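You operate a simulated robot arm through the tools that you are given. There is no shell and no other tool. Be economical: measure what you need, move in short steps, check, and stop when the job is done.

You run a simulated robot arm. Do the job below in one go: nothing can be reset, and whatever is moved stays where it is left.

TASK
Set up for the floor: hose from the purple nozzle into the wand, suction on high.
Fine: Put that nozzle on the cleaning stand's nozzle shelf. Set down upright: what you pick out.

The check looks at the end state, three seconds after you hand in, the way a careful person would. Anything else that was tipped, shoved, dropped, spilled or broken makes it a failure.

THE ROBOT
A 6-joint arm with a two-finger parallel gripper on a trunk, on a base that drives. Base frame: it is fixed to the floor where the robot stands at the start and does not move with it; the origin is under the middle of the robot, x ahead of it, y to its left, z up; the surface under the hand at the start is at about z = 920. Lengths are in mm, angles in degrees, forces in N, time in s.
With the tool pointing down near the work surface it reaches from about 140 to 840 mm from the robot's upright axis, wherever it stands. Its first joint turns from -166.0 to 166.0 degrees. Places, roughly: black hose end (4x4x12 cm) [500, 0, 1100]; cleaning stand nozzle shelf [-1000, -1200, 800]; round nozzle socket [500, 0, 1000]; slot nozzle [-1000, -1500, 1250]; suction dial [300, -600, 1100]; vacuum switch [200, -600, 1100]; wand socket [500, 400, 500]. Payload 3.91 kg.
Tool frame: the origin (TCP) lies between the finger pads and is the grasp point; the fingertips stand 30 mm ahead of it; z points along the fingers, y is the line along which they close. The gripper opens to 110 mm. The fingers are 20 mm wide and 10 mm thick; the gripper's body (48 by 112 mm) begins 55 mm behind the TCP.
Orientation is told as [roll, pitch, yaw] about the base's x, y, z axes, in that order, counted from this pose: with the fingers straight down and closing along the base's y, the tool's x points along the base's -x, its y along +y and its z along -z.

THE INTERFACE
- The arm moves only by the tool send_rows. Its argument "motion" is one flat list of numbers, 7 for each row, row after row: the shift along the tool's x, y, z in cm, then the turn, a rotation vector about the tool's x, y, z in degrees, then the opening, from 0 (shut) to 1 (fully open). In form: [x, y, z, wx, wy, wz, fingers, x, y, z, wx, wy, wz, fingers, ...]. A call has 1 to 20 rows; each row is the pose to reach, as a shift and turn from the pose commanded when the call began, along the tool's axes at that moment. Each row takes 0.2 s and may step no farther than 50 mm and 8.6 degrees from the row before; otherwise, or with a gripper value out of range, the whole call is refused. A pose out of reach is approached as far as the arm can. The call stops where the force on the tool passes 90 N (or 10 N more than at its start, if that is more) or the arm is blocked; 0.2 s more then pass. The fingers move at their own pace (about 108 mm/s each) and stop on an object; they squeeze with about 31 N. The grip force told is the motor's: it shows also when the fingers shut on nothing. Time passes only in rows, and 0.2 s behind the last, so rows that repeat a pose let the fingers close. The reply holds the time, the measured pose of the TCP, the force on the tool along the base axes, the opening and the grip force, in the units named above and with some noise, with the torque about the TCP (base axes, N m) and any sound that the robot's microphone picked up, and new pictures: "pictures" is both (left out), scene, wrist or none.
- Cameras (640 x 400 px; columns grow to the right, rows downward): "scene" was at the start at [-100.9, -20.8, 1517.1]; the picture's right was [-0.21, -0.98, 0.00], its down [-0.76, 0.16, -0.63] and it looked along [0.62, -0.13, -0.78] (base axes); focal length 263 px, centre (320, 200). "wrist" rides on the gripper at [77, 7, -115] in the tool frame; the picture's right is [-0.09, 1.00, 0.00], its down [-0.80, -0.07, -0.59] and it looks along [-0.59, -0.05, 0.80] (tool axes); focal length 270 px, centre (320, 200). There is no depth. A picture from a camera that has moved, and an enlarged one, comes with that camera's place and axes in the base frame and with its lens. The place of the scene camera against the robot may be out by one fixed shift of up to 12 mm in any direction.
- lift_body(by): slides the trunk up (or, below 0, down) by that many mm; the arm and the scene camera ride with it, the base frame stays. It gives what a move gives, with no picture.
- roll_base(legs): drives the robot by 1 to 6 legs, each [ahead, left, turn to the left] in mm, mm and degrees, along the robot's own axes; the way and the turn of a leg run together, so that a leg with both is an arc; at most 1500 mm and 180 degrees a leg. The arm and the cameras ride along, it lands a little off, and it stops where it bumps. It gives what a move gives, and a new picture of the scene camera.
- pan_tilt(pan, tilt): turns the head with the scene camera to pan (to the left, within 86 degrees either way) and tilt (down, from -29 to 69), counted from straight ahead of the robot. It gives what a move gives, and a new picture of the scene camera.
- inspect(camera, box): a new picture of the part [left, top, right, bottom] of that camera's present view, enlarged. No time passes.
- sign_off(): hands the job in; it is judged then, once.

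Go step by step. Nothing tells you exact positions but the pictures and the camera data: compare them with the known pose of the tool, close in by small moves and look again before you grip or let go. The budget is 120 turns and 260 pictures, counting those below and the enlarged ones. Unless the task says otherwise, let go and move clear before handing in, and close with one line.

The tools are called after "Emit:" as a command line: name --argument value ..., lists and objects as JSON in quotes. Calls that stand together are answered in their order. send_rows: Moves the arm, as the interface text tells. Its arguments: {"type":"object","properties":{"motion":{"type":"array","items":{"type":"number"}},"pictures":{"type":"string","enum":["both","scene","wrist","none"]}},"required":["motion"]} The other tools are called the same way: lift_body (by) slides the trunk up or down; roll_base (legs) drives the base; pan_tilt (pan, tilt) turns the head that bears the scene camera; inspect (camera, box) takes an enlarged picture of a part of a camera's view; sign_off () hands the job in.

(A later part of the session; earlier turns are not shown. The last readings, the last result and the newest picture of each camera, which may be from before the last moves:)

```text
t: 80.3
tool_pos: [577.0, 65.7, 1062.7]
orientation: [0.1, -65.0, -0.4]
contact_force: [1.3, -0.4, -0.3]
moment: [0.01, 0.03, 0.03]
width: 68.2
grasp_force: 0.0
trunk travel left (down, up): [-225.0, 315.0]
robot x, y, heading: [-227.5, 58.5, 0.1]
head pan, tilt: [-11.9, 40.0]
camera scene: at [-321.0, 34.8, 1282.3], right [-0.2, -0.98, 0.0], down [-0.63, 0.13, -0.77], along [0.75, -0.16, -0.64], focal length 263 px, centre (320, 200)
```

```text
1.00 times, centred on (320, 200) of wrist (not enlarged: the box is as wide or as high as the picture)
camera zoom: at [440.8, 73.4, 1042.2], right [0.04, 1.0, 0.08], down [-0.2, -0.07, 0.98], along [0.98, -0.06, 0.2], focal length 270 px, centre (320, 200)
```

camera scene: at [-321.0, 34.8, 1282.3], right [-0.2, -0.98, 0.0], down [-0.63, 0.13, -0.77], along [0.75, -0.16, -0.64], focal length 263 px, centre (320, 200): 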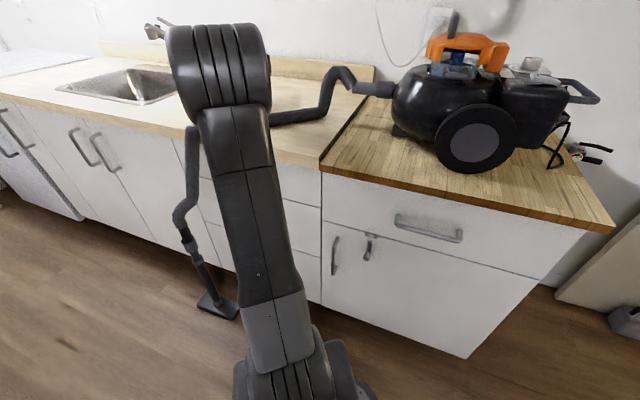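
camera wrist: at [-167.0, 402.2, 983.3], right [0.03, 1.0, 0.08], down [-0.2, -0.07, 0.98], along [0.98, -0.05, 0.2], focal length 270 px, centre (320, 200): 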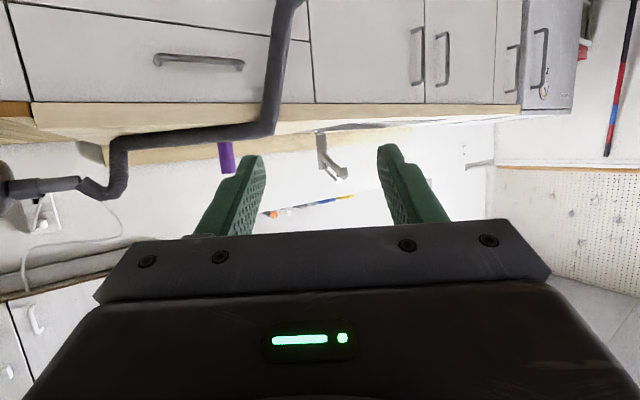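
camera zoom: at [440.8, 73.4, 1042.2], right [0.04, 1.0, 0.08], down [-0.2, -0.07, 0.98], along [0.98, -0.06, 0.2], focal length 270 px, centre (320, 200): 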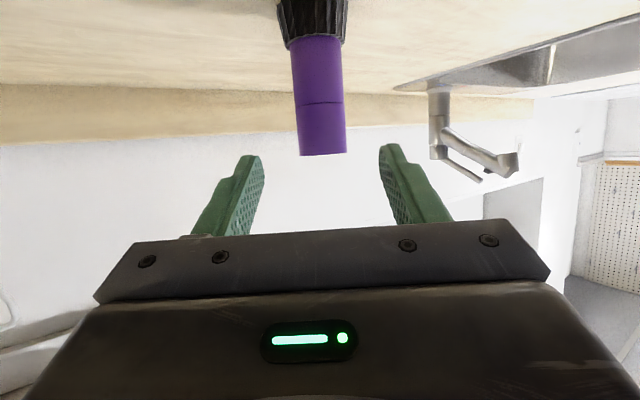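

The nozzle is lined up, about 2.5 mm to the right of centre. I'll move forward at this height with the fingers straddling it, staying clear of the hose.

Emit:
send_rows --motion '[-1.7, -0.1, 3.6, 0, 0, 0, 0.65, -3.4, -0.25, 7.3, 0, 0, 0, 0.65, -4.4, -0.25, 9.5, 0, 0, 0, 0.65]' --pictures "wrist"

```text
t: 81.1
tool_pos: [683.1, 63.9, 1063.1]
orientation: [0.3, -65.1, -0.5]
contact_force: [0.8, -0.2, -0.4]
moment: [0.03, -0.01, 0.02]
width: 71.5
grasp_force: 0.0
trunk travel left (down, up): [-225.0, 315.0]
robot x, y, heading: [-231.1, 55.0, 0.2]
head pan, tilt: [-11.9, 40.0]
camera wrist: at [546.1, 71.7, 1041.9], right [0.04, 1.0, 0.08], down [-0.2, -0.07, 0.98], along [0.98, -0.06, 0.2], focal length 270 px, centre (320, 200)
```

wrist: 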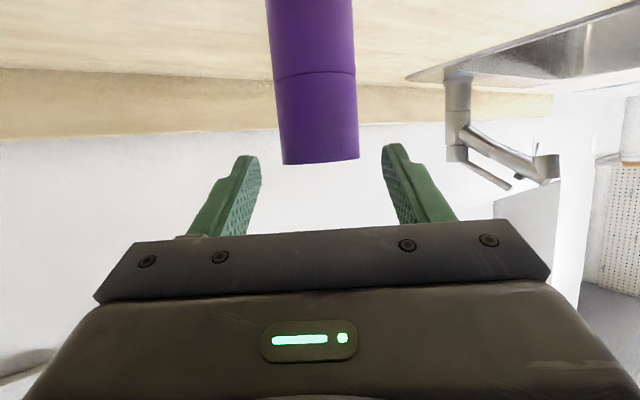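

The axis is about 28 mm ahead of the TCP. I'll go 20 mm further, then down 50 mm, and look.

Emit:
send_rows --motion '[-0.85, 0, 1.85, 0, 0, 0, 0.65, 1.4, 0, 2.9, 0, 0, 0, 0.65, 3.7, 0, 3.9, 0, 0, 0, 0.65]' --pictures "wrist"

```text
t: 81.9
tool_pos: [701.3, 61.7, 1011.7]
orientation: [0.0, -65.2, -0.3]
contact_force: [0.7, -1.0, 0.0]
moment: [0.0, 0.04, 0.0]
width: 71.5
grasp_force: 0.2
trunk travel left (down, up): [-225.0, 315.0]
robot x, y, heading: [-226.3, 55.1, -0.2]
head pan, tilt: [-11.9, 40.0]
camera wrist: at [564.9, 69.9, 991.9], right [0.04, 1.0, 0.08], down [-0.2, -0.07, 0.98], along [0.98, -0.06, 0.2], focal length 270 px, centre (320, 200)
```

wrist: 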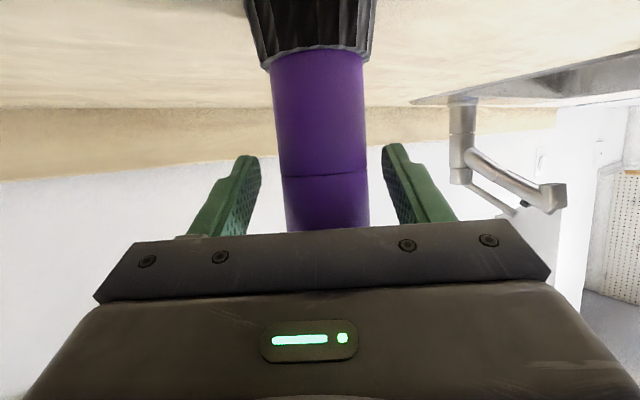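

Centred. I'll close and lift 120 mm.

Emit:
send_rows --motion '[0, 0, 0, 0, 0, 0, 0.45, 0, 0, 0, 0, 0, 0, 0.25, 0, 0, 0, 0, 0, 0, 0.25, 0, 0, 0, 0, 0, 0, 0.25, -0.9, 0, -0.42, 0, 0, 0, 0.25, -3, 0, -1.4, 0, 0, 0, 0.25, -6.5, 0, -3, 0, 0, 0, 0.25, -10.5, 0, -4.8, 0, 0, 0, 0.25]' --pictures "wrist"

```text
t: 83.7
tool_pos: [697.5, 63.3, 1125.8]
orientation: [0.1, -65.3, -0.3]
contact_force: [0.1, -0.1, 0.7]
moment: [0.01, 0.0, -0.03]
width: 27.5
grasp_force: 0.0
out of reach, approached as far as the arm can: row 8
trunk travel left (down, up): [-225.0, 315.0]
robot x, y, heading: [-228.0, 57.8, -0.0]
head pan, tilt: [-11.9, 40.0]
camera wrist: at [561.5, 70.5, 1106.3], right [0.04, 1.0, 0.08], down [-0.21, -0.07, 0.98], along [0.98, -0.06, 0.2], focal length 270 px, centre (320, 200)
```

wrist: 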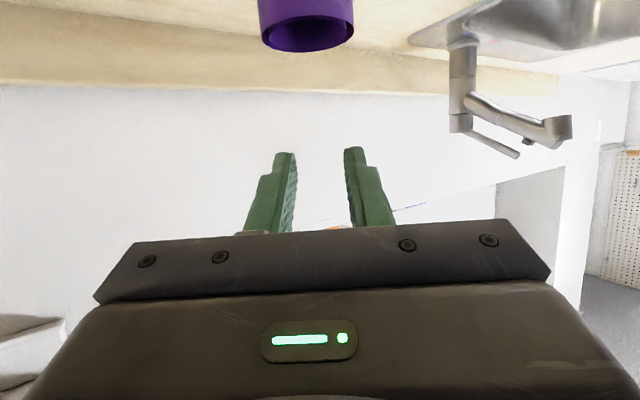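

The fingers came up empty. The nozzle still stands upright at about [710, 62], so I'll reopen, go back down and check the grip reading before lifting.

Emit:
send_rows --motion '[0, 0, 0, 0, 0, 0, 0.65, 0, 0, 0, 0, 0, 0, 0.65, 3.5, 0, 1.9, 0, 0, 0, 0.65, 7, 0, 3.8, 0, 0, 0, 0.65, 10.2, 0, 5.3, 0, 0, 0, 0.65]' --pictures "wrist"

```text
t: 84.9
tool_pos: [702.5, 63.0, 1010.9]
orientation: [0.0, -65.1, -0.3]
contact_force: [-0.1, 0.2, 0.0]
moment: [0.01, 0.01, 0.03]
width: 71.7
grasp_force: 0.1
trunk travel left (down, up): [-225.0, 315.0]
robot x, y, heading: [-229.4, 55.2, 0.1]
head pan, tilt: [-11.9, 40.0]
camera wrist: at [567.0, 71.0, 990.7], right [0.04, 1.0, 0.08], down [-0.2, -0.07, 0.98], along [0.98, -0.06, 0.2], focal length 270 px, centre (320, 200)
```

wrist: 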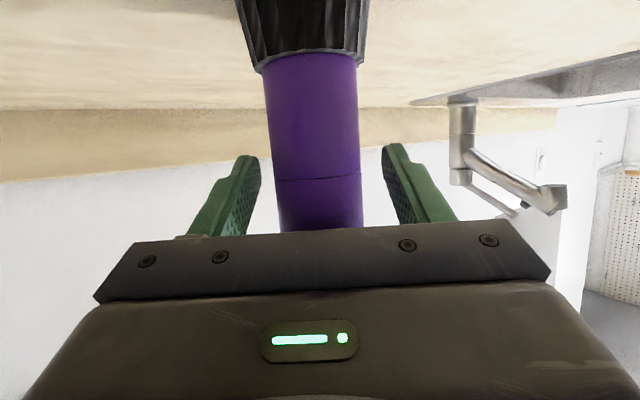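

Emit:
send_rows --motion '[0, -0.15, 0, 0, 0, 0, 0.5, 0, -0.15, 0, 0, 0, 0, 0.3, 0, -0.15, 0, 0, 0, 0, 0.2, 0, -0.15, 0, 0, 0, 0, 0.2, 0, -0.15, 0, 0, 0, 0, 0.2]' --pictures "wrist"

```text
t: 86.1
tool_pos: [702.6, 62.2, 1010.6]
orientation: [0.1, -65.1, -0.4]
contact_force: [-0.3, -0.2, -0.5]
moment: [0.01, 0.03, -0.03]
width: 47.0
grasp_force: 30.9
trunk travel left (down, up): [-225.0, 315.0]
robot x, y, heading: [-231.0, 56.3, 0.1]
head pan, tilt: [-11.9, 40.0]
camera wrist: at [566.9, 69.3, 990.5], right [0.04, 1.0, 0.08], down [-0.2, -0.07, 0.98], along [0.98, -0.06, 0.2], focal length 270 px, centre (320, 200)
```

wrist: 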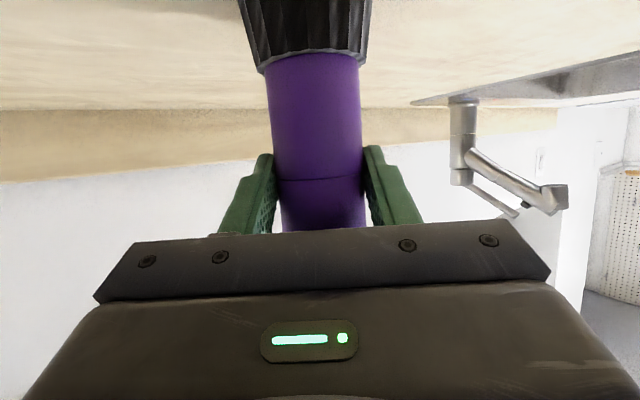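

A firm grip this time: 47 mm, 31 N. I'll lift slowly.

Emit:
send_rows --motion '[-0.45, 0, -0.21, 0, 0, 0, 0.2, -0.9, 0, -0.42, 0, 0, 0, 0.2, -1.8, 0, -0.84, 0, 0, 0, 0.2, -2.7, 0, -1.26, 0, 0, 0, 0.2, -3.6, 0, -1.7, 0, 0, 0, 0.2]' --pictures "wrist"

```text
t: 87.3
tool_pos: [702.2, 60.6, 1050.5]
orientation: [0.1, -65.1, -0.3]
contact_force: [0.6, 0.7, -1.2]
moment: [-0.01, 0.02, 0.0]
width: 46.8
grasp_force: 31.1
trunk travel left (down, up): [-225.0, 315.0]
robot x, y, heading: [-227.3, 55.8, 0.1]
head pan, tilt: [-11.9, 40.0]
camera wrist: at [566.6, 69.0, 1030.6], right [0.04, 1.0, 0.08], down [-0.2, -0.07, 0.98], along [0.98, -0.06, 0.2], focal length 270 px, centre (320, 200)
```

wrist: 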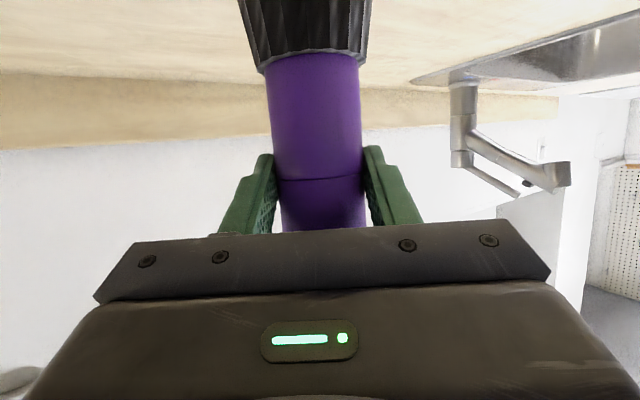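

Lifted cleanly. I'll raise the trunk so it clears the hose, then back away from the counter.

Emit:
lift_body --by 80

Emit:
roll_base --legs '[[-620, 0, 0]]'

Emit:
send_rows --motion '[1.2, 0, -2.6, 0, 0, 0, 0.2, 2.4, 0, -5.2, 0, 0, 0, 0.2, 3.6, 0, -7.8, 0, 0, 0, 0.2, 4.8, 0, -10.4, 0, 0, 0, 0.2]' --pictures "both"

```text
t: 88.5
tool_pos: [703.0, 60.9, 1130.6]
orientation: [0.1, -65.1, -0.4]
contact_force: [-0.5, 0.3, -1.2]
moment: [-0.01, 0.02, 0.01]
width: 47.0
grasp_force: 31.2
trunk travel left (down, up): [-305.0, 235.0]
robot x, y, heading: [-228.1, 60.2, 0.1]
head pan, tilt: [-11.9, 40.0]
```

```text
t: 92.0
tool_pos: [80.6, 58.5, 1131.1]
orientation: [0.1, -65.1, -0.6]
contact_force: [-0.2, 0.2, -1.8]
moment: [-0.01, 0.02, -0.03]
width: 47.0
grasp_force: 31.4
trunk travel left (down, up): [-305.0, 235.0]
robot x, y, heading: [-853.7, 58.0, -0.2]
head pan, tilt: [-11.9, 40.0]
camera scene: at [-943.1, 34.3, 1362.4], right [-0.21, -0.98, 0.0], down [-0.63, 0.13, -0.77], along [0.75, -0.16, -0.64], focal length 263 px, centre (320, 200)
```

scene: 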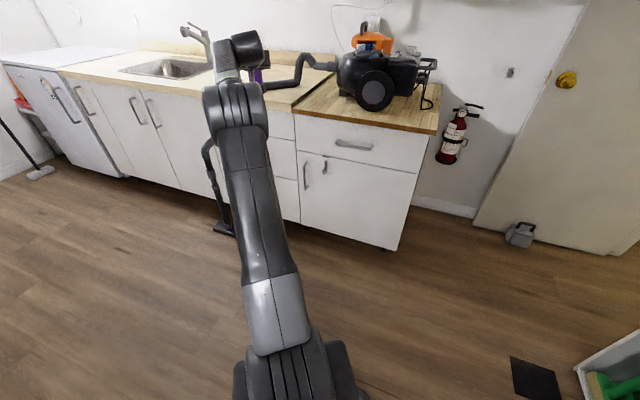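

```text
t: 93.0
tool_pos: [-34.3, 58.9, 1131.1]
orientation: [0.2, -65.1, -0.6]
contact_force: [0.1, -0.9, -0.7]
moment: [0.01, 0.01, -0.01]
width: 47.0
grasp_force: 31.0
trunk travel left (down, up): [-305.0, 235.0]
robot x, y, heading: [-850.1, 55.4, -0.0]
head pan, tilt: [-11.9, 40.0]
camera scene: at [-943.3, 34.3, 1362.4], right [-0.21, -0.98, 0.0], down [-0.63, 0.13, -0.77], along [0.75, -0.16, -0.64], focal length 263 px, centre (320, 200)
camera wrist: at [-170.3, 68.0, 1111.0], right [0.04, 1.0, 0.08], down [-0.2, -0.07, 0.98], along [0.98, -0.06, 0.2], focal length 270 px, centre (320, 200)
```

scene: 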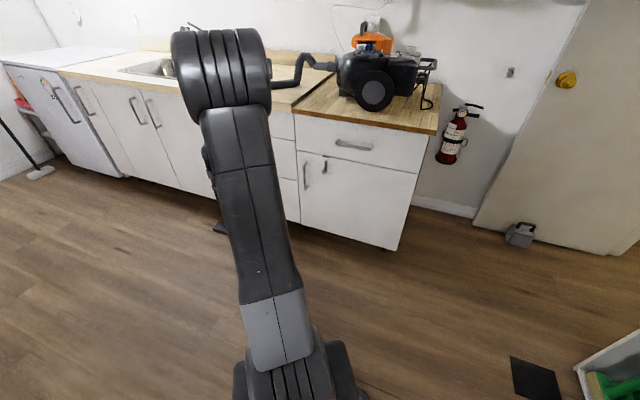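
wrist: 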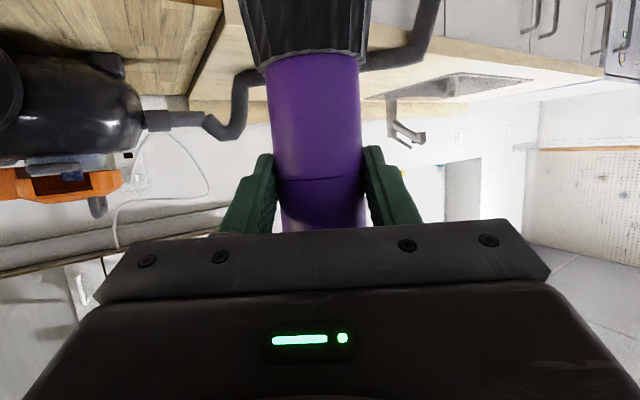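

Now I'll turn right to face the stand.

Emit:
roll_base --legs '[[0, 0, -118.6]]'

Emit:
pan_tilt --pan 12 --tilt 30

Emit:
inspect --camera "wrist" --box '[0, 0, 640, 400]'

```text
t: 98.2
tool_pos: [-1224.5, -671.1, 1130.8]
orientation: [0.1, -65.1, -118.0]
contact_force: [0.6, 0.7, -1.5]
moment: [0.01, 0.01, 0.02]
width: 46.8
grasp_force: 31.1
trunk travel left (down, up): [-305.0, 235.0]
robot x, y, heading: [-849.9, 57.6, -117.5]
head pan, tilt: [-11.9, 40.0]
camera scene: at [-832.4, 136.7, 1362.4], right [-0.77, 0.63, 0.0], down [0.41, 0.5, -0.77], along [-0.48, -0.59, -0.64], focal length 263 px, centre (320, 200)
```

scene: 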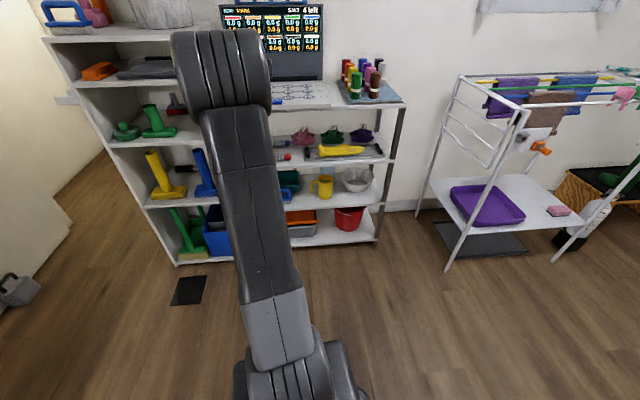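

```text
t: 99.1
tool_pos: [-1224.6, -670.6, 1130.7]
orientation: [0.0, -65.1, -118.0]
contact_force: [-0.7, 0.4, -2.0]
moment: [0.06, 0.0, 0.02]
width: 47.1
grasp_force: 30.5
trunk travel left (down, up): [-305.0, 235.0]
robot x, y, heading: [-852.3, 56.4, -117.6]
head pan, tilt: [12.0, 30.0]
camera scene: at [-802.6, 115.3, 1377.7], right [-0.96, 0.27, 0.0], down [0.13, 0.48, -0.87], along [-0.23, -0.83, -0.5], focal length 263 px, centre (320, 200)
```

scene: 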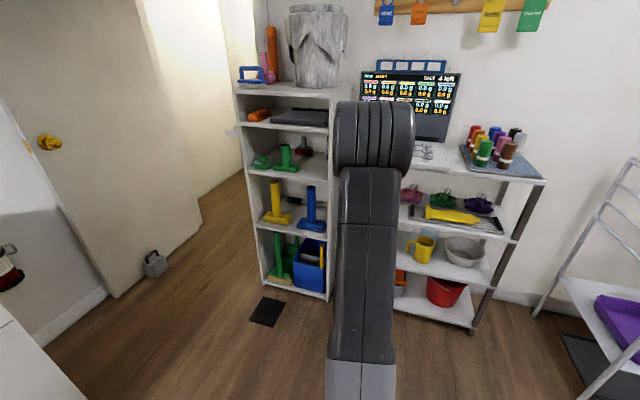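

```text
1.00 times, centred on (320, 200) of wrist (not enlarged: the box is as wide or as high as the picture)
camera zoom: at [-1154.4, -553.1, 1110.8], right [0.86, -0.5, 0.08], down [0.03, 0.21, 0.98], along [-0.5, -0.84, 0.2], focal length 270 px, centre (320, 200)
```

zoom: 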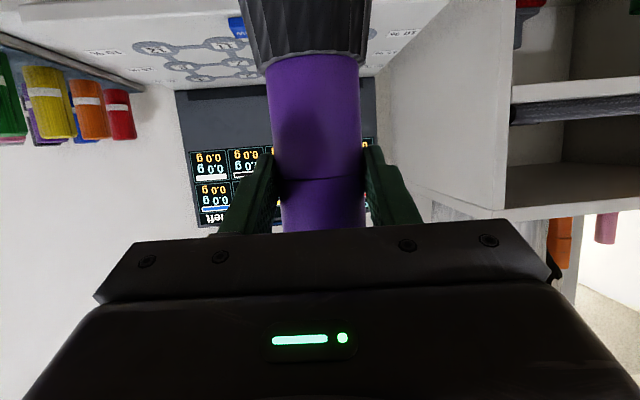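

Emit:
inspect --camera "scene" --box '[225, 90, 345, 190]'

Emit:
inspect --camera "scene" --box '[225, 160, 345, 310]'

```text
4.00 times, centred on (285, 140) of scene
camera zoom: at [-802.6, 115.3, 1377.7], right [-0.96, 0.27, 0.0], down [0.13, 0.48, -0.87], along [-0.23, -0.83, -0.5], focal length 1053 px, centre (460, 440)
```

zoom: 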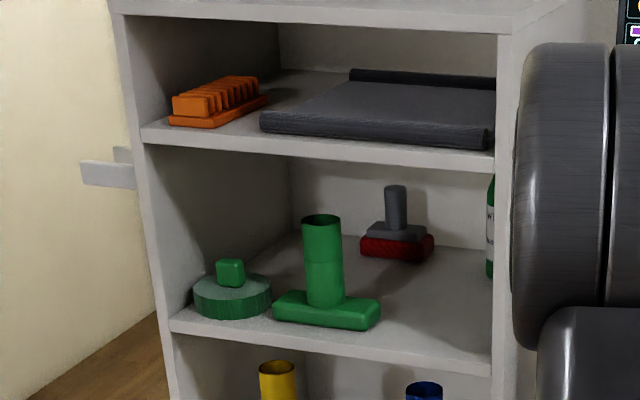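

```text
2.67 times, centred on (285, 235) of scene
camera zoom: at [-802.6, 115.3, 1377.7], right [-0.96, 0.27, 0.0], down [0.13, 0.48, -0.87], along [-0.23, -0.83, -0.5], focal length 702 px, centre (413, 107)
```

zoom: 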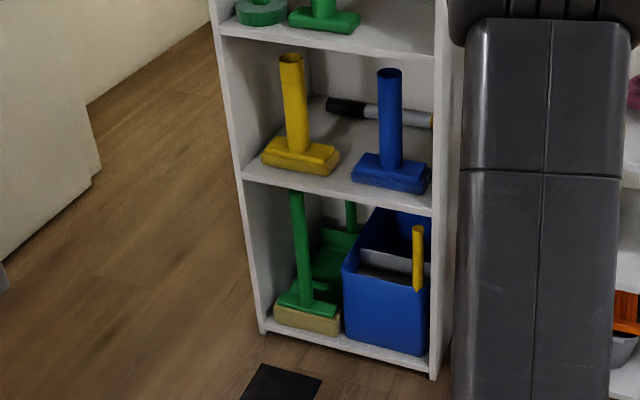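

The nozzle shelf has a free spot at its front right, between the green nozzle and the right wall, near [-1101, -1066, 825]. I'll shift sideways, square up to the unit and look from the wrist.

Emit:
roll_base --legs '[[0, 379, 0], [0, 0, -4.5]]'

Emit:
inspect --camera "wrist" --box '[0, 0, 640, 400]'

```text
t: 102.0
tool_pos: [-947.4, -812.1, 1130.2]
orientation: [0.2, -65.1, -122.5]
contact_force: [0.5, 0.6, -2.5]
moment: [0.01, 0.01, -0.01]
width: 46.9
grasp_force: 30.6
trunk travel left (down, up): [-305.0, 235.0]
robot x, y, heading: [-518.5, -113.9, -121.9]
head pan, tilt: [12.0, 30.0]
camera scene: at [-463.8, -62.3, 1377.7], right [-0.94, 0.34, 0.0], down [0.17, 0.47, -0.87], along [-0.3, -0.81, -0.5], focal length 263 px, centre (320, 200)
```

scene: 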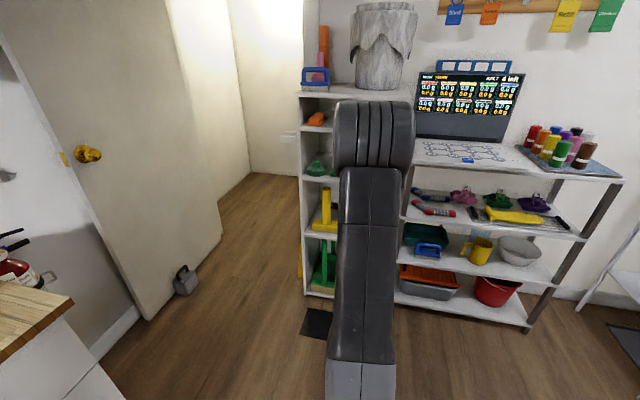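

```text
1.00 times, centred on (320, 200) of wrist (not enlarged: the box is as wide or as high as the picture)
camera zoom: at [-868.4, -700.0, 1110.7], right [0.82, -0.56, 0.08], down [0.05, 0.21, 0.98], along [-0.57, -0.8, 0.2], focal length 270 px, centre (320, 200)
```

zoom: 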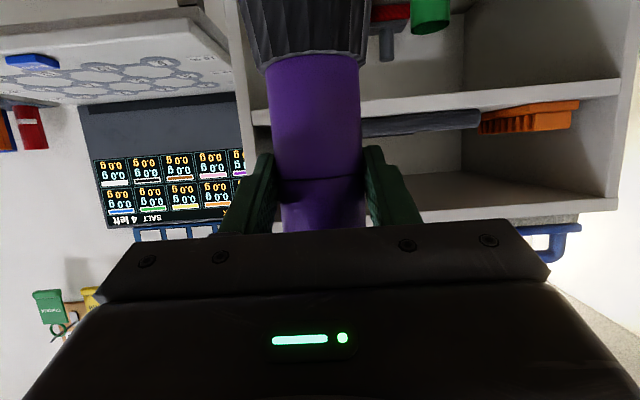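

I'll lower the trunk 185 mm so the hand is level with the nozzle shelf opening.

Emit:
lift_body --by -185

Emit:
inspect --camera "wrist" --box '[0, 0, 640, 400]'

Emit:
inspect --camera "scene" --box '[280, 60, 440, 260]'

```text
t: 104.0
tool_pos: [-946.9, -811.7, 945.8]
orientation: [0.0, -65.2, -122.5]
contact_force: [0.4, 0.0, -1.8]
moment: [0.0, -0.04, 0.0]
width: 47.0
grasp_force: 30.9
trunk travel left (down, up): [-120.0, 420.0]
robot x, y, heading: [-517.9, -117.5, -121.9]
head pan, tilt: [12.0, 30.0]
```

```text
1.00 times, centred on (320, 200) of wrist (not enlarged: the box is as wide or as high as the picture)
camera zoom: at [-868.3, -700.0, 925.8], right [0.82, -0.56, 0.08], down [0.05, 0.21, 0.98], along [-0.57, -0.8, 0.2], focal length 270 px, centre (320, 200)
```

zoom: 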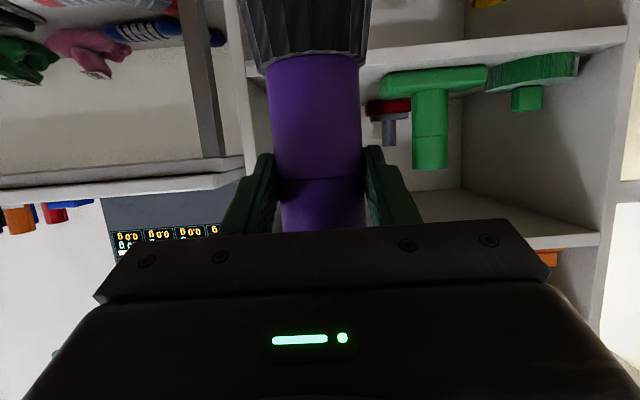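

```text
2.00 times, centred on (360, 160) of scene
camera zoom: at [-463.8, -62.3, 1192.8], right [-0.94, 0.34, 0.0], down [0.17, 0.47, -0.87], along [-0.3, -0.81, -0.5], focal length 527 px, centre (240, 280)
```

zoom: 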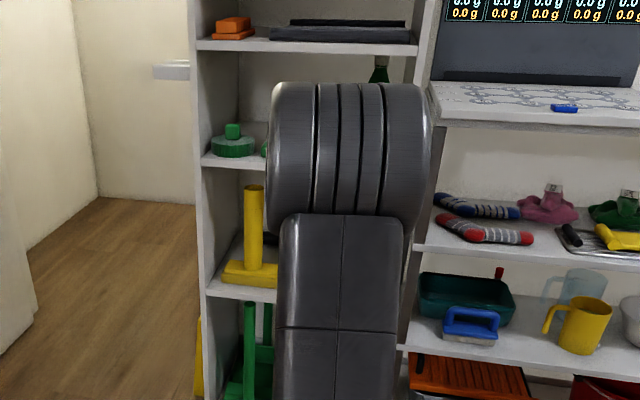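

Emit:
inspect --camera "wrist" --box '[220, 0, 640, 140]'

Emit:
inspect --camera "wrist" --box '[220, 0, 420, 125]'

```text
1.52 times, centred on (430, 70) of wrist
camera zoom: at [-868.3, -700.0, 925.8], right [0.82, -0.56, 0.08], down [0.05, 0.21, 0.98], along [-0.57, -0.8, 0.2], focal length 412 px, centre (152, 398)
```

zoom: 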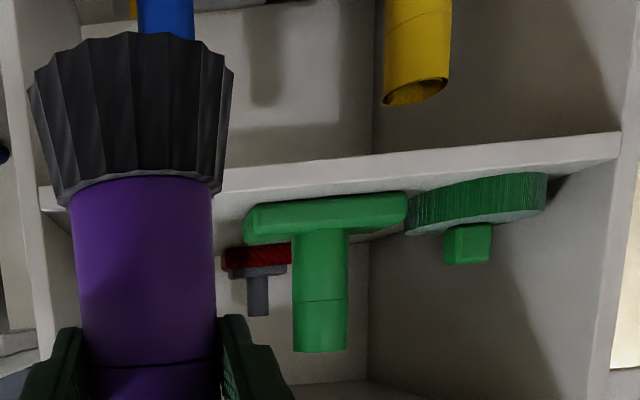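

```text
3.20 times, centred on (320, 62) of wrist
camera zoom: at [-868.3, -700.0, 925.8], right [0.82, -0.56, 0.08], down [0.05, 0.21, 0.98], along [-0.57, -0.8, 0.2], focal length 865 px, centre (320, 640)
```

zoom: 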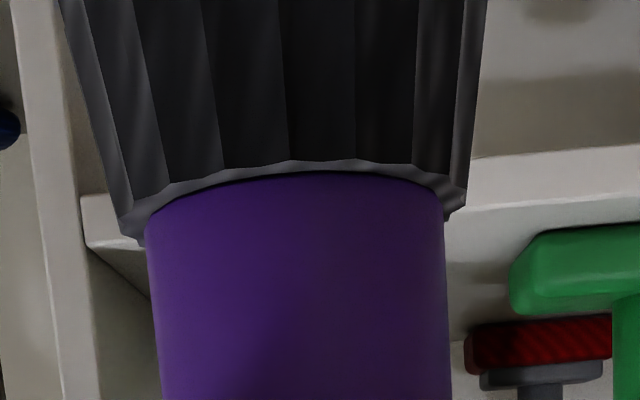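

From this view the shelf top is at z≈846, and the target spot is about 230 mm straight ahead. I'll raise 25 mm, drive 130 mm and re-check.

Emit:
send_rows --motion '[-1.2, 0, -0.55, 0, 0, 0, 0.2, -2.3, 0, -1.05, 0, 0, 0, 0.2]' --pictures "none"

Emit:
roll_base --legs '[[130, 0, 0]]'

Emit:
inspect --camera "wrist" --box '[0, 0, 640, 400]'

Emit:
inspect --camera "wrist" --box '[200, 0, 440, 150]'

```text
t: 104.6
tool_pos: [-947.8, -811.6, 972.3]
orientation: [0.1, -65.1, -122.5]
contact_force: [-0.6, -0.4, -2.6]
moment: [0.05, -0.01, 0.02]
width: 47.0
grasp_force: 31.2
trunk travel left (down, up): [-120.0, 420.0]
robot x, y, heading: [-518.8, -115.5, -121.9]
head pan, tilt: [12.0, 30.0]
```

```text
t: 105.9
tool_pos: [-1015.2, -923.0, 970.6]
orientation: [0.1, -65.1, -122.5]
contact_force: [0.0, -0.6, -1.6]
moment: [0.02, -0.03, 0.0]
width: 47.2
grasp_force: 30.8
trunk travel left (down, up): [-120.0, 420.0]
robot x, y, heading: [-582.6, -224.4, -121.7]
head pan, tilt: [12.0, 30.0]
camera scene: at [-532.7, -172.7, 1192.7], right [-0.94, 0.34, 0.0], down [0.17, 0.47, -0.87], along [-0.29, -0.81, -0.5], focal length 263 px, centre (320, 200)
```

scene: 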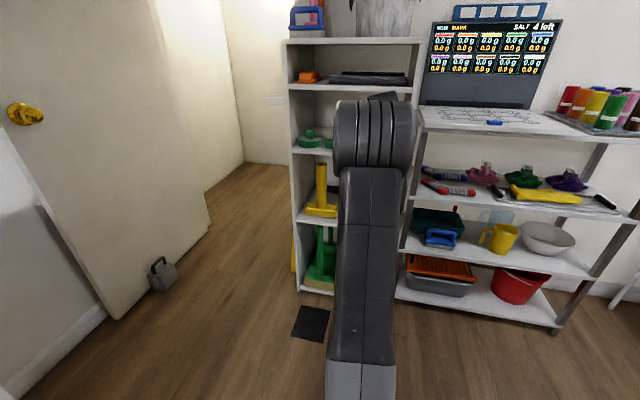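

```text
1.00 times, centred on (320, 200) of wrist (not enlarged: the box is as wide or as high as the picture)
camera zoom: at [-937.1, -810.9, 951.3], right [0.82, -0.56, 0.08], down [0.05, 0.21, 0.98], along [-0.57, -0.8, 0.2], focal length 270 px, centre (320, 200)
```

zoom: 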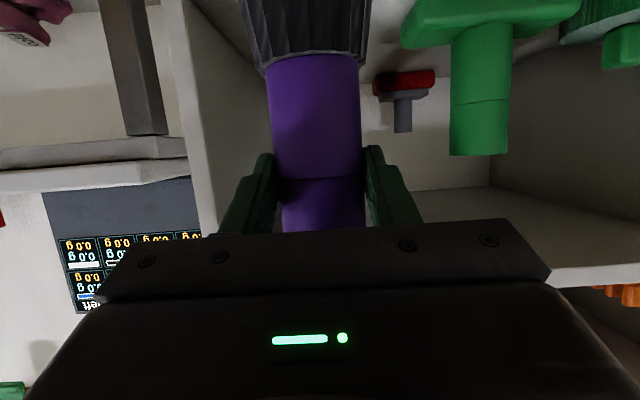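

```text
2.67 times, centred on (320, 75) of wrist
camera zoom: at [-937.1, -810.9, 951.3], right [0.82, -0.56, 0.08], down [0.05, 0.21, 0.98], along [-0.57, -0.8, 0.2], focal length 721 px, centre (320, 533)
```

zoom: 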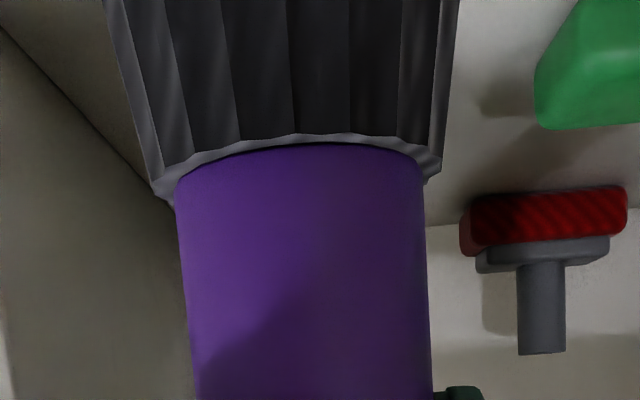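

The path ahead is clear: the wall is about 85 mm to the right and the green nozzle is well left. I'll drive the last ~97 mm into the shelf opening.

Emit:
roll_base --legs '[[97, 0, 0]]'

Emit:
inspect --camera "wrist" --box '[0, 0, 640, 400]'

Emit:
inspect --camera "scene" --box '[270, 40, 450, 200]'

```text
t: 107.1
tool_pos: [-1069.0, -1003.7, 971.4]
orientation: [0.1, -65.1, -122.5]
contact_force: [0.2, -0.1, -2.1]
moment: [0.05, -0.01, 0.05]
width: 47.0
grasp_force: 31.3
trunk travel left (down, up): [-120.0, 420.0]
robot x, y, heading: [-637.4, -307.7, -122.0]
head pan, tilt: [12.0, 30.0]
camera scene: at [-583.8, -255.2, 1192.7], right [-0.94, 0.34, 0.0], down [0.17, 0.47, -0.87], along [-0.3, -0.81, -0.5], focal length 263 px, centre (320, 200)
```

scene: 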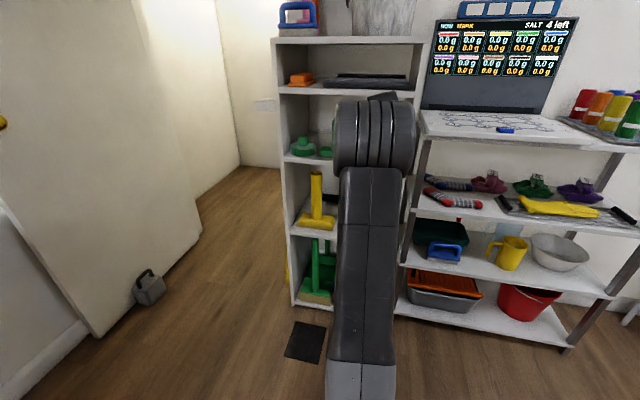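

```text
1.00 times, centred on (320, 200) of wrist (not enlarged: the box is as wide or as high as the picture)
camera zoom: at [-989.7, -892.5, 951.2], right [0.82, -0.57, 0.08], down [0.05, 0.21, 0.98], along [-0.57, -0.8, 0.2], focal length 270 px, centre (320, 200)
```

zoom: 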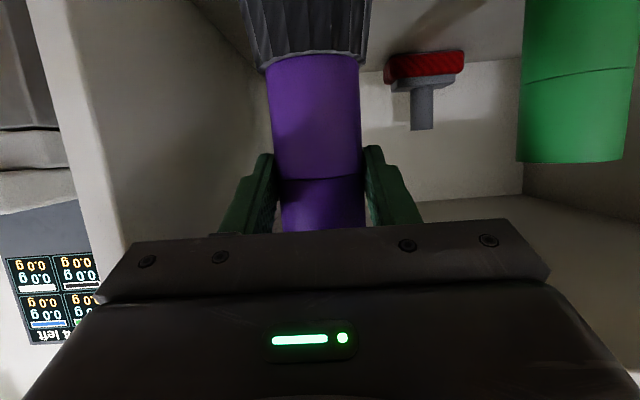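

```text
2.50 times, centred on (360, 120) of scene
camera zoom: at [-583.8, -255.2, 1192.7], right [-0.94, 0.34, 0.0], down [0.17, 0.47, -0.87], along [-0.3, -0.81, -0.5], focal length 658 px, centre (220, 400)
```

zoom: 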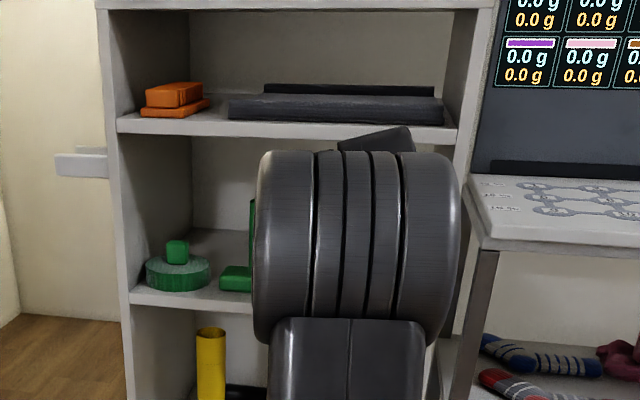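

The right wall's edge triangulates to [-1120, -930] and the shelf top to z≈842. I'll go 27 mm further in, then start lowering.

Emit:
send_rows --motion '[-0.57, 0, 1.22, 0, 0, 0, 0.2, -1.14, 0, 2.45, 0, 0, 0, 0.2, -0.2, 0, 2.87, 0, 0, 0, 0.2, 0.9, 0, 3.4, 0, 0, 0, 0.2]' --pictures "wrist"

```text
t: 108.1
tool_pos: [-1082.0, -1026.4, 950.1]
orientation: [0.0, -65.0, -122.3]
contact_force: [0.4, -0.1, -1.7]
moment: [0.02, -0.03, -0.04]
width: 46.9
grasp_force: 30.9
trunk travel left (down, up): [-120.0, 420.0]
robot x, y, heading: [-636.4, -308.4, -122.0]
head pan, tilt: [12.0, 30.0]
camera wrist: at [-1004.2, -915.3, 929.5], right [0.82, -0.57, 0.08], down [0.05, 0.21, 0.98], along [-0.57, -0.8, 0.2], focal length 270 px, centre (320, 200)
```

wrist: 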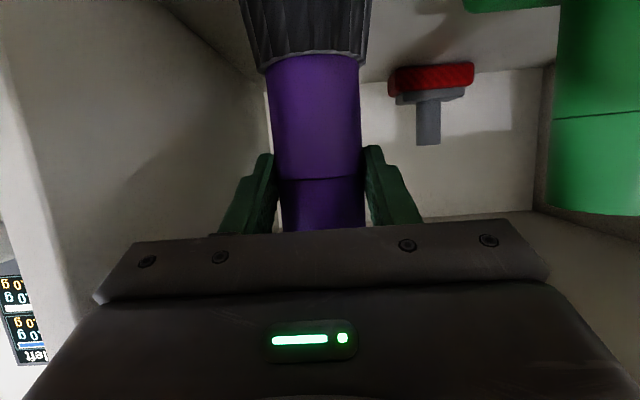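

I'll lower gently, feeling for contact.

Emit:
send_rows --motion '[0.36, 0, 0.17, 0, 0, 0, 0.2, 0.73, 0, 0.34, 0, 0, 0, 0.2, 1.0, 0, 0.46, 0, 0, 0, 0.2, 1.18, 0, 0.55, 0, 0, 0, 0.2]' --pictures "none"

```text
t: 109.1
tool_pos: [-1083.2, -1026.3, 935.5]
orientation: [0.1, -65.2, -122.5]
contact_force: [0.1, -0.4, -1.4]
moment: [0.02, -0.03, 0.0]
width: 46.9
grasp_force: 30.8
trunk travel left (down, up): [-120.0, 420.0]
robot x, y, heading: [-636.5, -309.0, -122.0]
head pan, tilt: [12.0, 30.0]
```

Emit:
send_rows --motion '[0.18, 0, 0.085, 0, 0, 0, 0.2, 0.36, 0, 0.17, 0, 0, 0, 0.2]' --pictures "none"

```text
t: 109.7
tool_pos: [-1083.4, -1027.9, 930.8]
orientation: [0.1, -65.1, -122.5]
contact_force: [0.0, -0.4, -0.9]
moment: [0.05, 0.0, 0.0]
width: 46.7
grasp_force: 31.6
trunk travel left (down, up): [-120.0, 420.0]
robot x, y, heading: [-636.9, -311.9, -122.0]
head pan, tilt: [12.0, 30.0]
```

Emit:
send_rows --motion '[0.18, 0, 0.085, 0, 0, 0, 0.2, 0.36, 0, 0.17, 0, 0, 0, 0.2]' --pictures "wrist"

```text
t: 110.3
tool_pos: [-1081.2, -1026.9, 930.9]
orientation: [0.1, -65.3, -122.6]
contact_force: [-1.6, -2.7, 8.5]
moment: [-0.06, 0.03, 0.02]
width: 46.9
grasp_force: 31.2
trunk travel left (down, up): [-120.0, 420.0]
robot x, y, heading: [-635.8, -307.2, -121.9]
head pan, tilt: [12.0, 30.0]
camera wrist: at [-1003.6, -915.0, 910.0], right [0.82, -0.56, 0.08], down [0.05, 0.21, 0.98], along [-0.57, -0.8, 0.2], focal length 270 px, centre (320, 200)
```

wrist: 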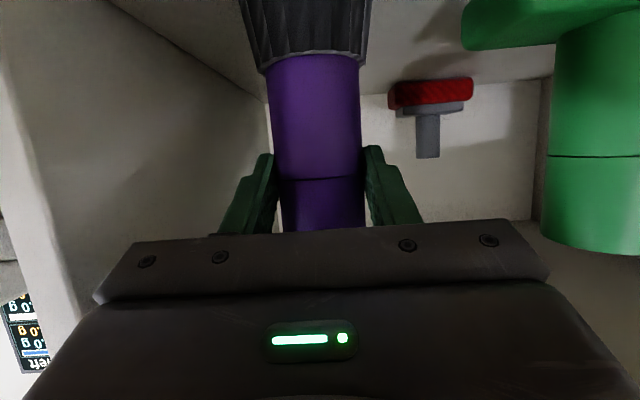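

Contact at 8.5 N: it's on the shelf. I'll ease off 2.5 mm, open, and look.

Emit:
send_rows --motion '[-0.22, 0, -0.1, 0, 0, 0, 0.2, -0.22, 0, -0.1, 0, 0, 0, 0.4, -0.22, 0, -0.1, 0, 0, 0, 0.55, -0.22, 0, -0.1, 0, 0, 0, 0.62, -0.22, 0, -0.1, 0, 0, 0, 0.62]' --pictures "wrist"

```text
t: 111.5
tool_pos: [-1083.3, -1026.6, 930.5]
orientation: [0.1, -65.0, -122.5]
contact_force: [-1.0, -1.1, 0.4]
moment: [0.01, 0.02, 0.01]
width: 68.5
grasp_force: 0.1
trunk travel left (down, up): [-120.0, 420.0]
robot x, y, heading: [-636.1, -309.0, -121.8]
head pan, tilt: [12.0, 30.0]
camera wrist: at [-1004.3, -915.1, 910.2], right [0.82, -0.57, 0.08], down [0.05, 0.21, 0.98], along [-0.57, -0.8, 0.2], focal length 270 px, centre (320, 200)
```

wrist: 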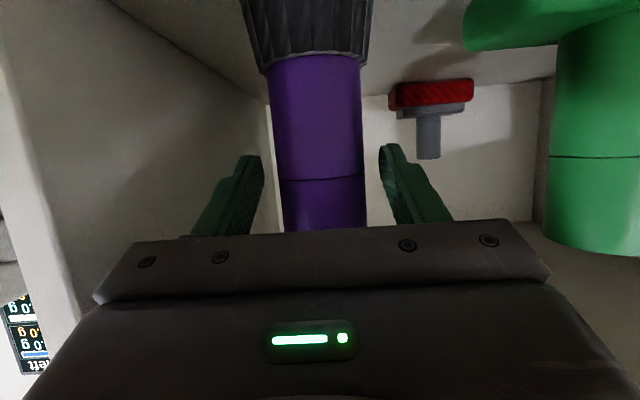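

It stands upright and free. I'll retreat straight out.

Emit:
send_rows --motion '[0.84, 0, -1.81, 0, 0, 0, 0.62, 1.7, 0, -3.6, 0, 0, 0, 0.62, 3.0, 0, -6.4, 0, 0, 0, 0.62]' --pictures "wrist"

Emit:
roll_base --legs '[[-350, 0, 0]]'

Emit:
inspect --camera "wrist" --box '[200, 0, 520, 200]'

```text
t: 112.3
tool_pos: [-1045.7, -965.7, 928.8]
orientation: [0.1, -64.9, -122.6]
contact_force: [-1.0, 0.1, 0.0]
moment: [0.0, -0.02, -0.01]
width: 68.0
grasp_force: 0.1
trunk travel left (down, up): [-120.0, 420.0]
robot x, y, heading: [-638.2, -306.9, -122.2]
head pan, tilt: [12.0, 30.0]
camera wrist: at [-966.2, -854.6, 909.7], right [0.82, -0.57, 0.08], down [0.05, 0.21, 0.98], along [-0.57, -0.8, 0.2], focal length 270 px, centre (320, 200)
```

wrist: 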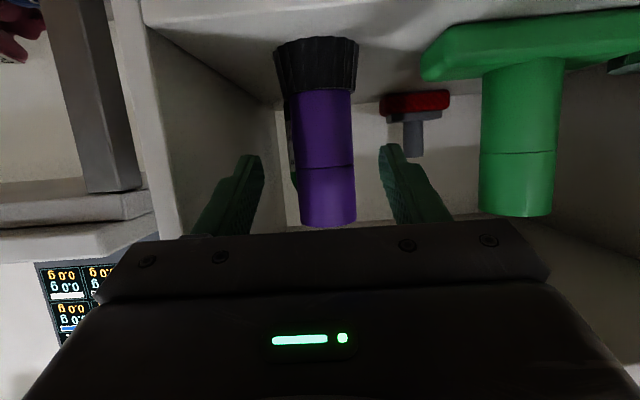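

```text
t: 114.5
tool_pos: [-862.1, -676.0, 929.4]
orientation: [0.1, -65.1, -122.4]
contact_force: [-0.9, 0.5, -0.2]
moment: [-0.03, 0.03, 0.06]
width: 68.1
grasp_force: 0.2
trunk travel left (down, up): [-120.0, 420.0]
robot x, y, heading: [-457.2, -12.3, -122.2]
head pan, tilt: [12.0, 30.0]
camera scene: at [-401.6, 36.9, 1192.7], right [-0.94, 0.34, 0.0], down [0.17, 0.47, -0.87], along [-0.3, -0.81, -0.5], focal length 263 px, centre (320, 200)
```

scene: 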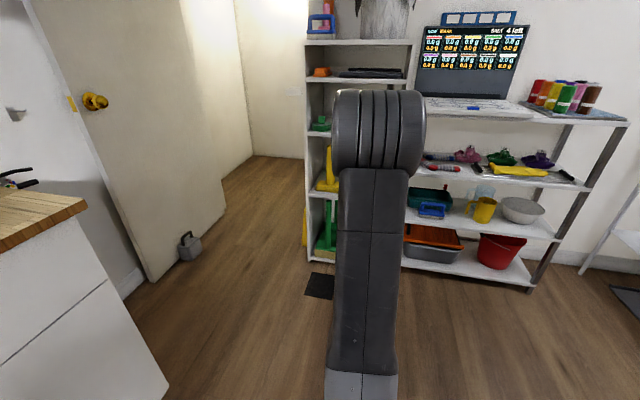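

```text
2.00 times, centred on (360, 100) of wrist
camera zoom: at [-783.4, -563.2, 910.1], right [0.82, -0.56, 0.08], down [0.05, 0.21, 0.98], along [-0.57, -0.8, 0.2], focal length 541 px, centre (240, 400)
```

zoom: 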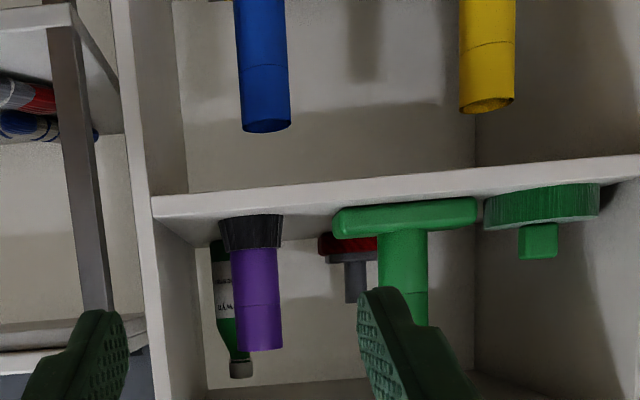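

The nozzle stands on the shelf and nothing was disturbed. Next is the suction dial, so I'll raise the trunk, pull the hand in and point the tool down.

Emit:
lift_body --by 355

Emit:
send_rows --motion '[1.3, 0, -2.8, 0, 8.1, 0, 0.5, 2.6, 0, -5.7, 0, 16.2, 0, 0.5, 3.9, 0, -8.5, 0, 24.3, 0, 0.5, 5.2, 0, -11.4, 0, 32.4, 0, 0.5, 6.5, 0, -14.2, 0, 40.5, 0, 0.5, 7.8, 0, -17, 0, 48.6, 0, 0.5, 9.1, 0, -19.8, 0, 56.7, 0, 0.5, 10.5, 0, -22.7, 0, 65, 0, 0.5]' --pictures "none"

```text
t: 118.0
tool_pos: [-862.9, -674.9, 1284.9]
orientation: [0.1, -65.1, -122.4]
contact_force: [0.0, -0.6, 0.0]
moment: [-0.03, -0.02, -0.01]
width: 68.2
grasp_force: 0.2
trunk travel left (down, up): [-475.0, 65.0]
robot x, y, heading: [-457.0, -21.5, -122.0]
head pan, tilt: [12.0, 30.0]
```

```text
t: 119.8
tool_pos: [-728.0, -463.0, 1285.3]
orientation: [0.0, 0.0, -122.4]
contact_force: [0.1, -0.5, -0.2]
moment: [-0.01, 0.01, -0.01]
width: 55.0
grasp_force: 0.0
trunk travel left (down, up): [-475.0, 65.0]
robot x, y, heading: [-456.3, -13.9, -121.7]
head pan, tilt: [12.0, 30.0]
```

Emit:
roll_base --legs '[[0, 0, 89]]'

Emit:
pan_tilt --pan -15 --tilt 35

```text
t: 123.9
tool_pos: [-19.0, -306.8, 1285.4]
orientation: [0.0, -0.1, -34.4]
contact_force: [0.5, 0.4, -0.6]
moment: [0.0, 0.01, 0.02]
width: 54.9
grasp_force: 0.0
trunk travel left (down, up): [-475.0, 65.0]
robot x, y, heading: [-459.0, -15.6, -34.0]
head pan, tilt: [12.0, 30.0]
camera scene: at [-517.6, 39.0, 1547.7], right [-0.38, -0.93, 0.0], down [-0.46, 0.19, -0.87], along [0.8, -0.32, -0.5], focal length 263 px, centre (320, 200)
```

scene: 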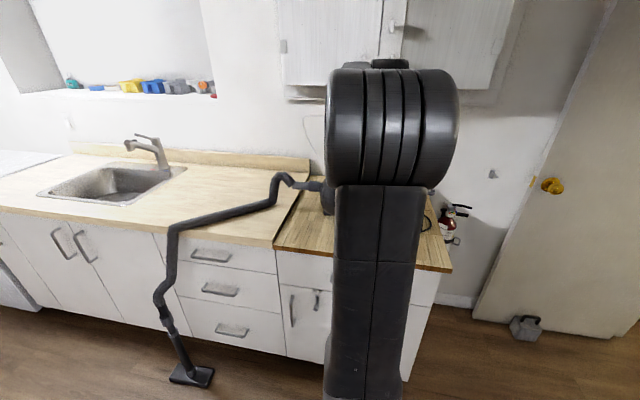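

```text
t: 124.8
tool_pos: [-18.8, -306.7, 1285.1]
orientation: [0.0, -0.1, -34.4]
contact_force: [-0.1, -0.7, -0.9]
moment: [0.01, 0.03, 0.01]
width: 55.2
grasp_force: 0.1
trunk travel left (down, up): [-475.0, 65.0]
robot x, y, heading: [-454.5, -19.8, -34.0]
head pan, tilt: [-15.0, 35.0]
camera scene: at [-543.7, 6.5, 1539.9], right [-0.75, -0.66, 0.0], down [-0.38, 0.43, -0.82], along [0.54, -0.62, -0.57], focal length 263 px, centre (320, 200)
```

scene: 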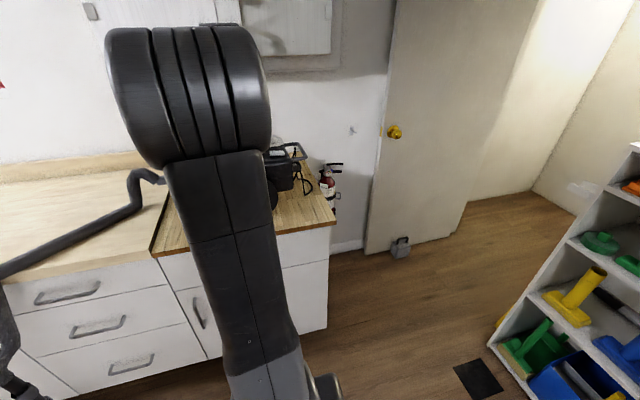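

The wand and hose look good. Triangulating from earlier views, the dial is near [297, -653, 1125]. I'll drive so it is in reach, keeping the hand high.

Emit:
roll_base --legs '[[300, -106, 0]]'

Emit:
inspect --camera "wrist" --box '[0, 0, 640, 400]'

```text
t: 127.0
tool_pos: [173.8, -568.1, 1284.3]
orientation: [0.0, -0.1, -34.7]
contact_force: [-0.6, -0.7, -0.1]
moment: [-0.02, 0.01, 0.01]
width: 54.9
grasp_force: 0.1
trunk travel left (down, up): [-475.0, 65.0]
robot x, y, heading: [-264.6, -276.3, -34.2]
head pan, tilt: [-15.0, 35.0]
camera scene: at [-350.6, -252.2, 1539.9], right [-0.76, -0.65, 0.0], down [-0.37, 0.44, -0.82], along [0.53, -0.62, -0.57], focal length 263 px, centre (320, 200)
```

scene: 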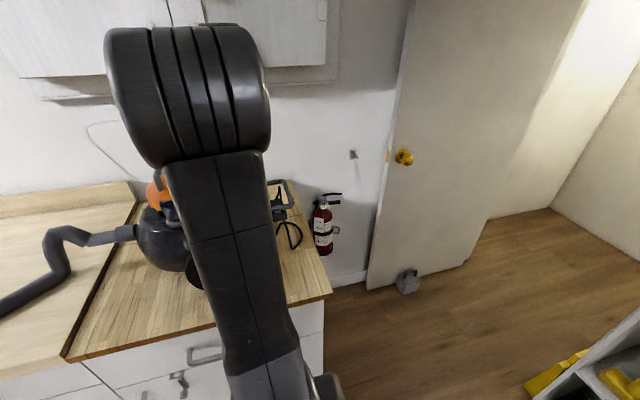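

```text
1.00 times, centred on (320, 200) of wrist (not enlarged: the box is as wide or as high as the picture)
camera zoom: at [113.7, -518.5, 1400.6], right [0.64, 0.77, 0.0], down [0.62, -0.51, 0.6], along [0.46, -0.38, -0.8], focal length 270 px, centre (320, 200)
```

zoom: 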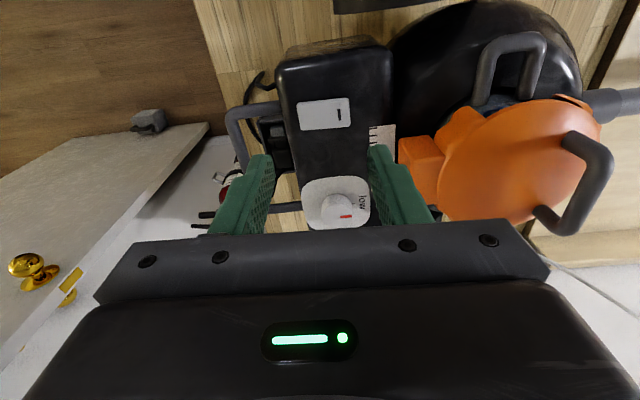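

Emit:
inspect --camera "wrist" --box '[280, 80, 400, 240]'

```text
2.50 times, centred on (340, 160) of wrist
camera zoom: at [113.7, -518.5, 1400.6], right [0.64, 0.77, 0.0], down [0.62, -0.51, 0.6], along [0.46, -0.38, -0.8], focal length 676 px, centre (270, 300)
```

zoom: 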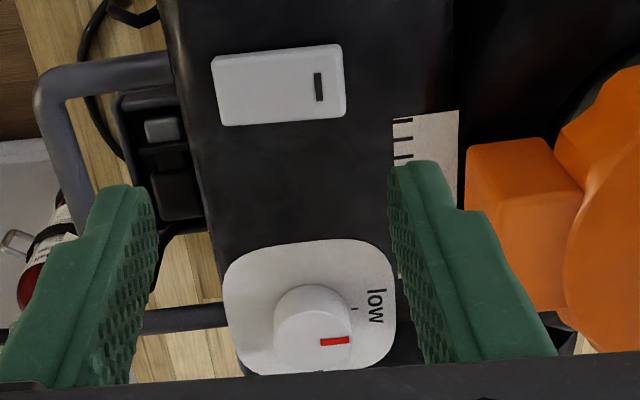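

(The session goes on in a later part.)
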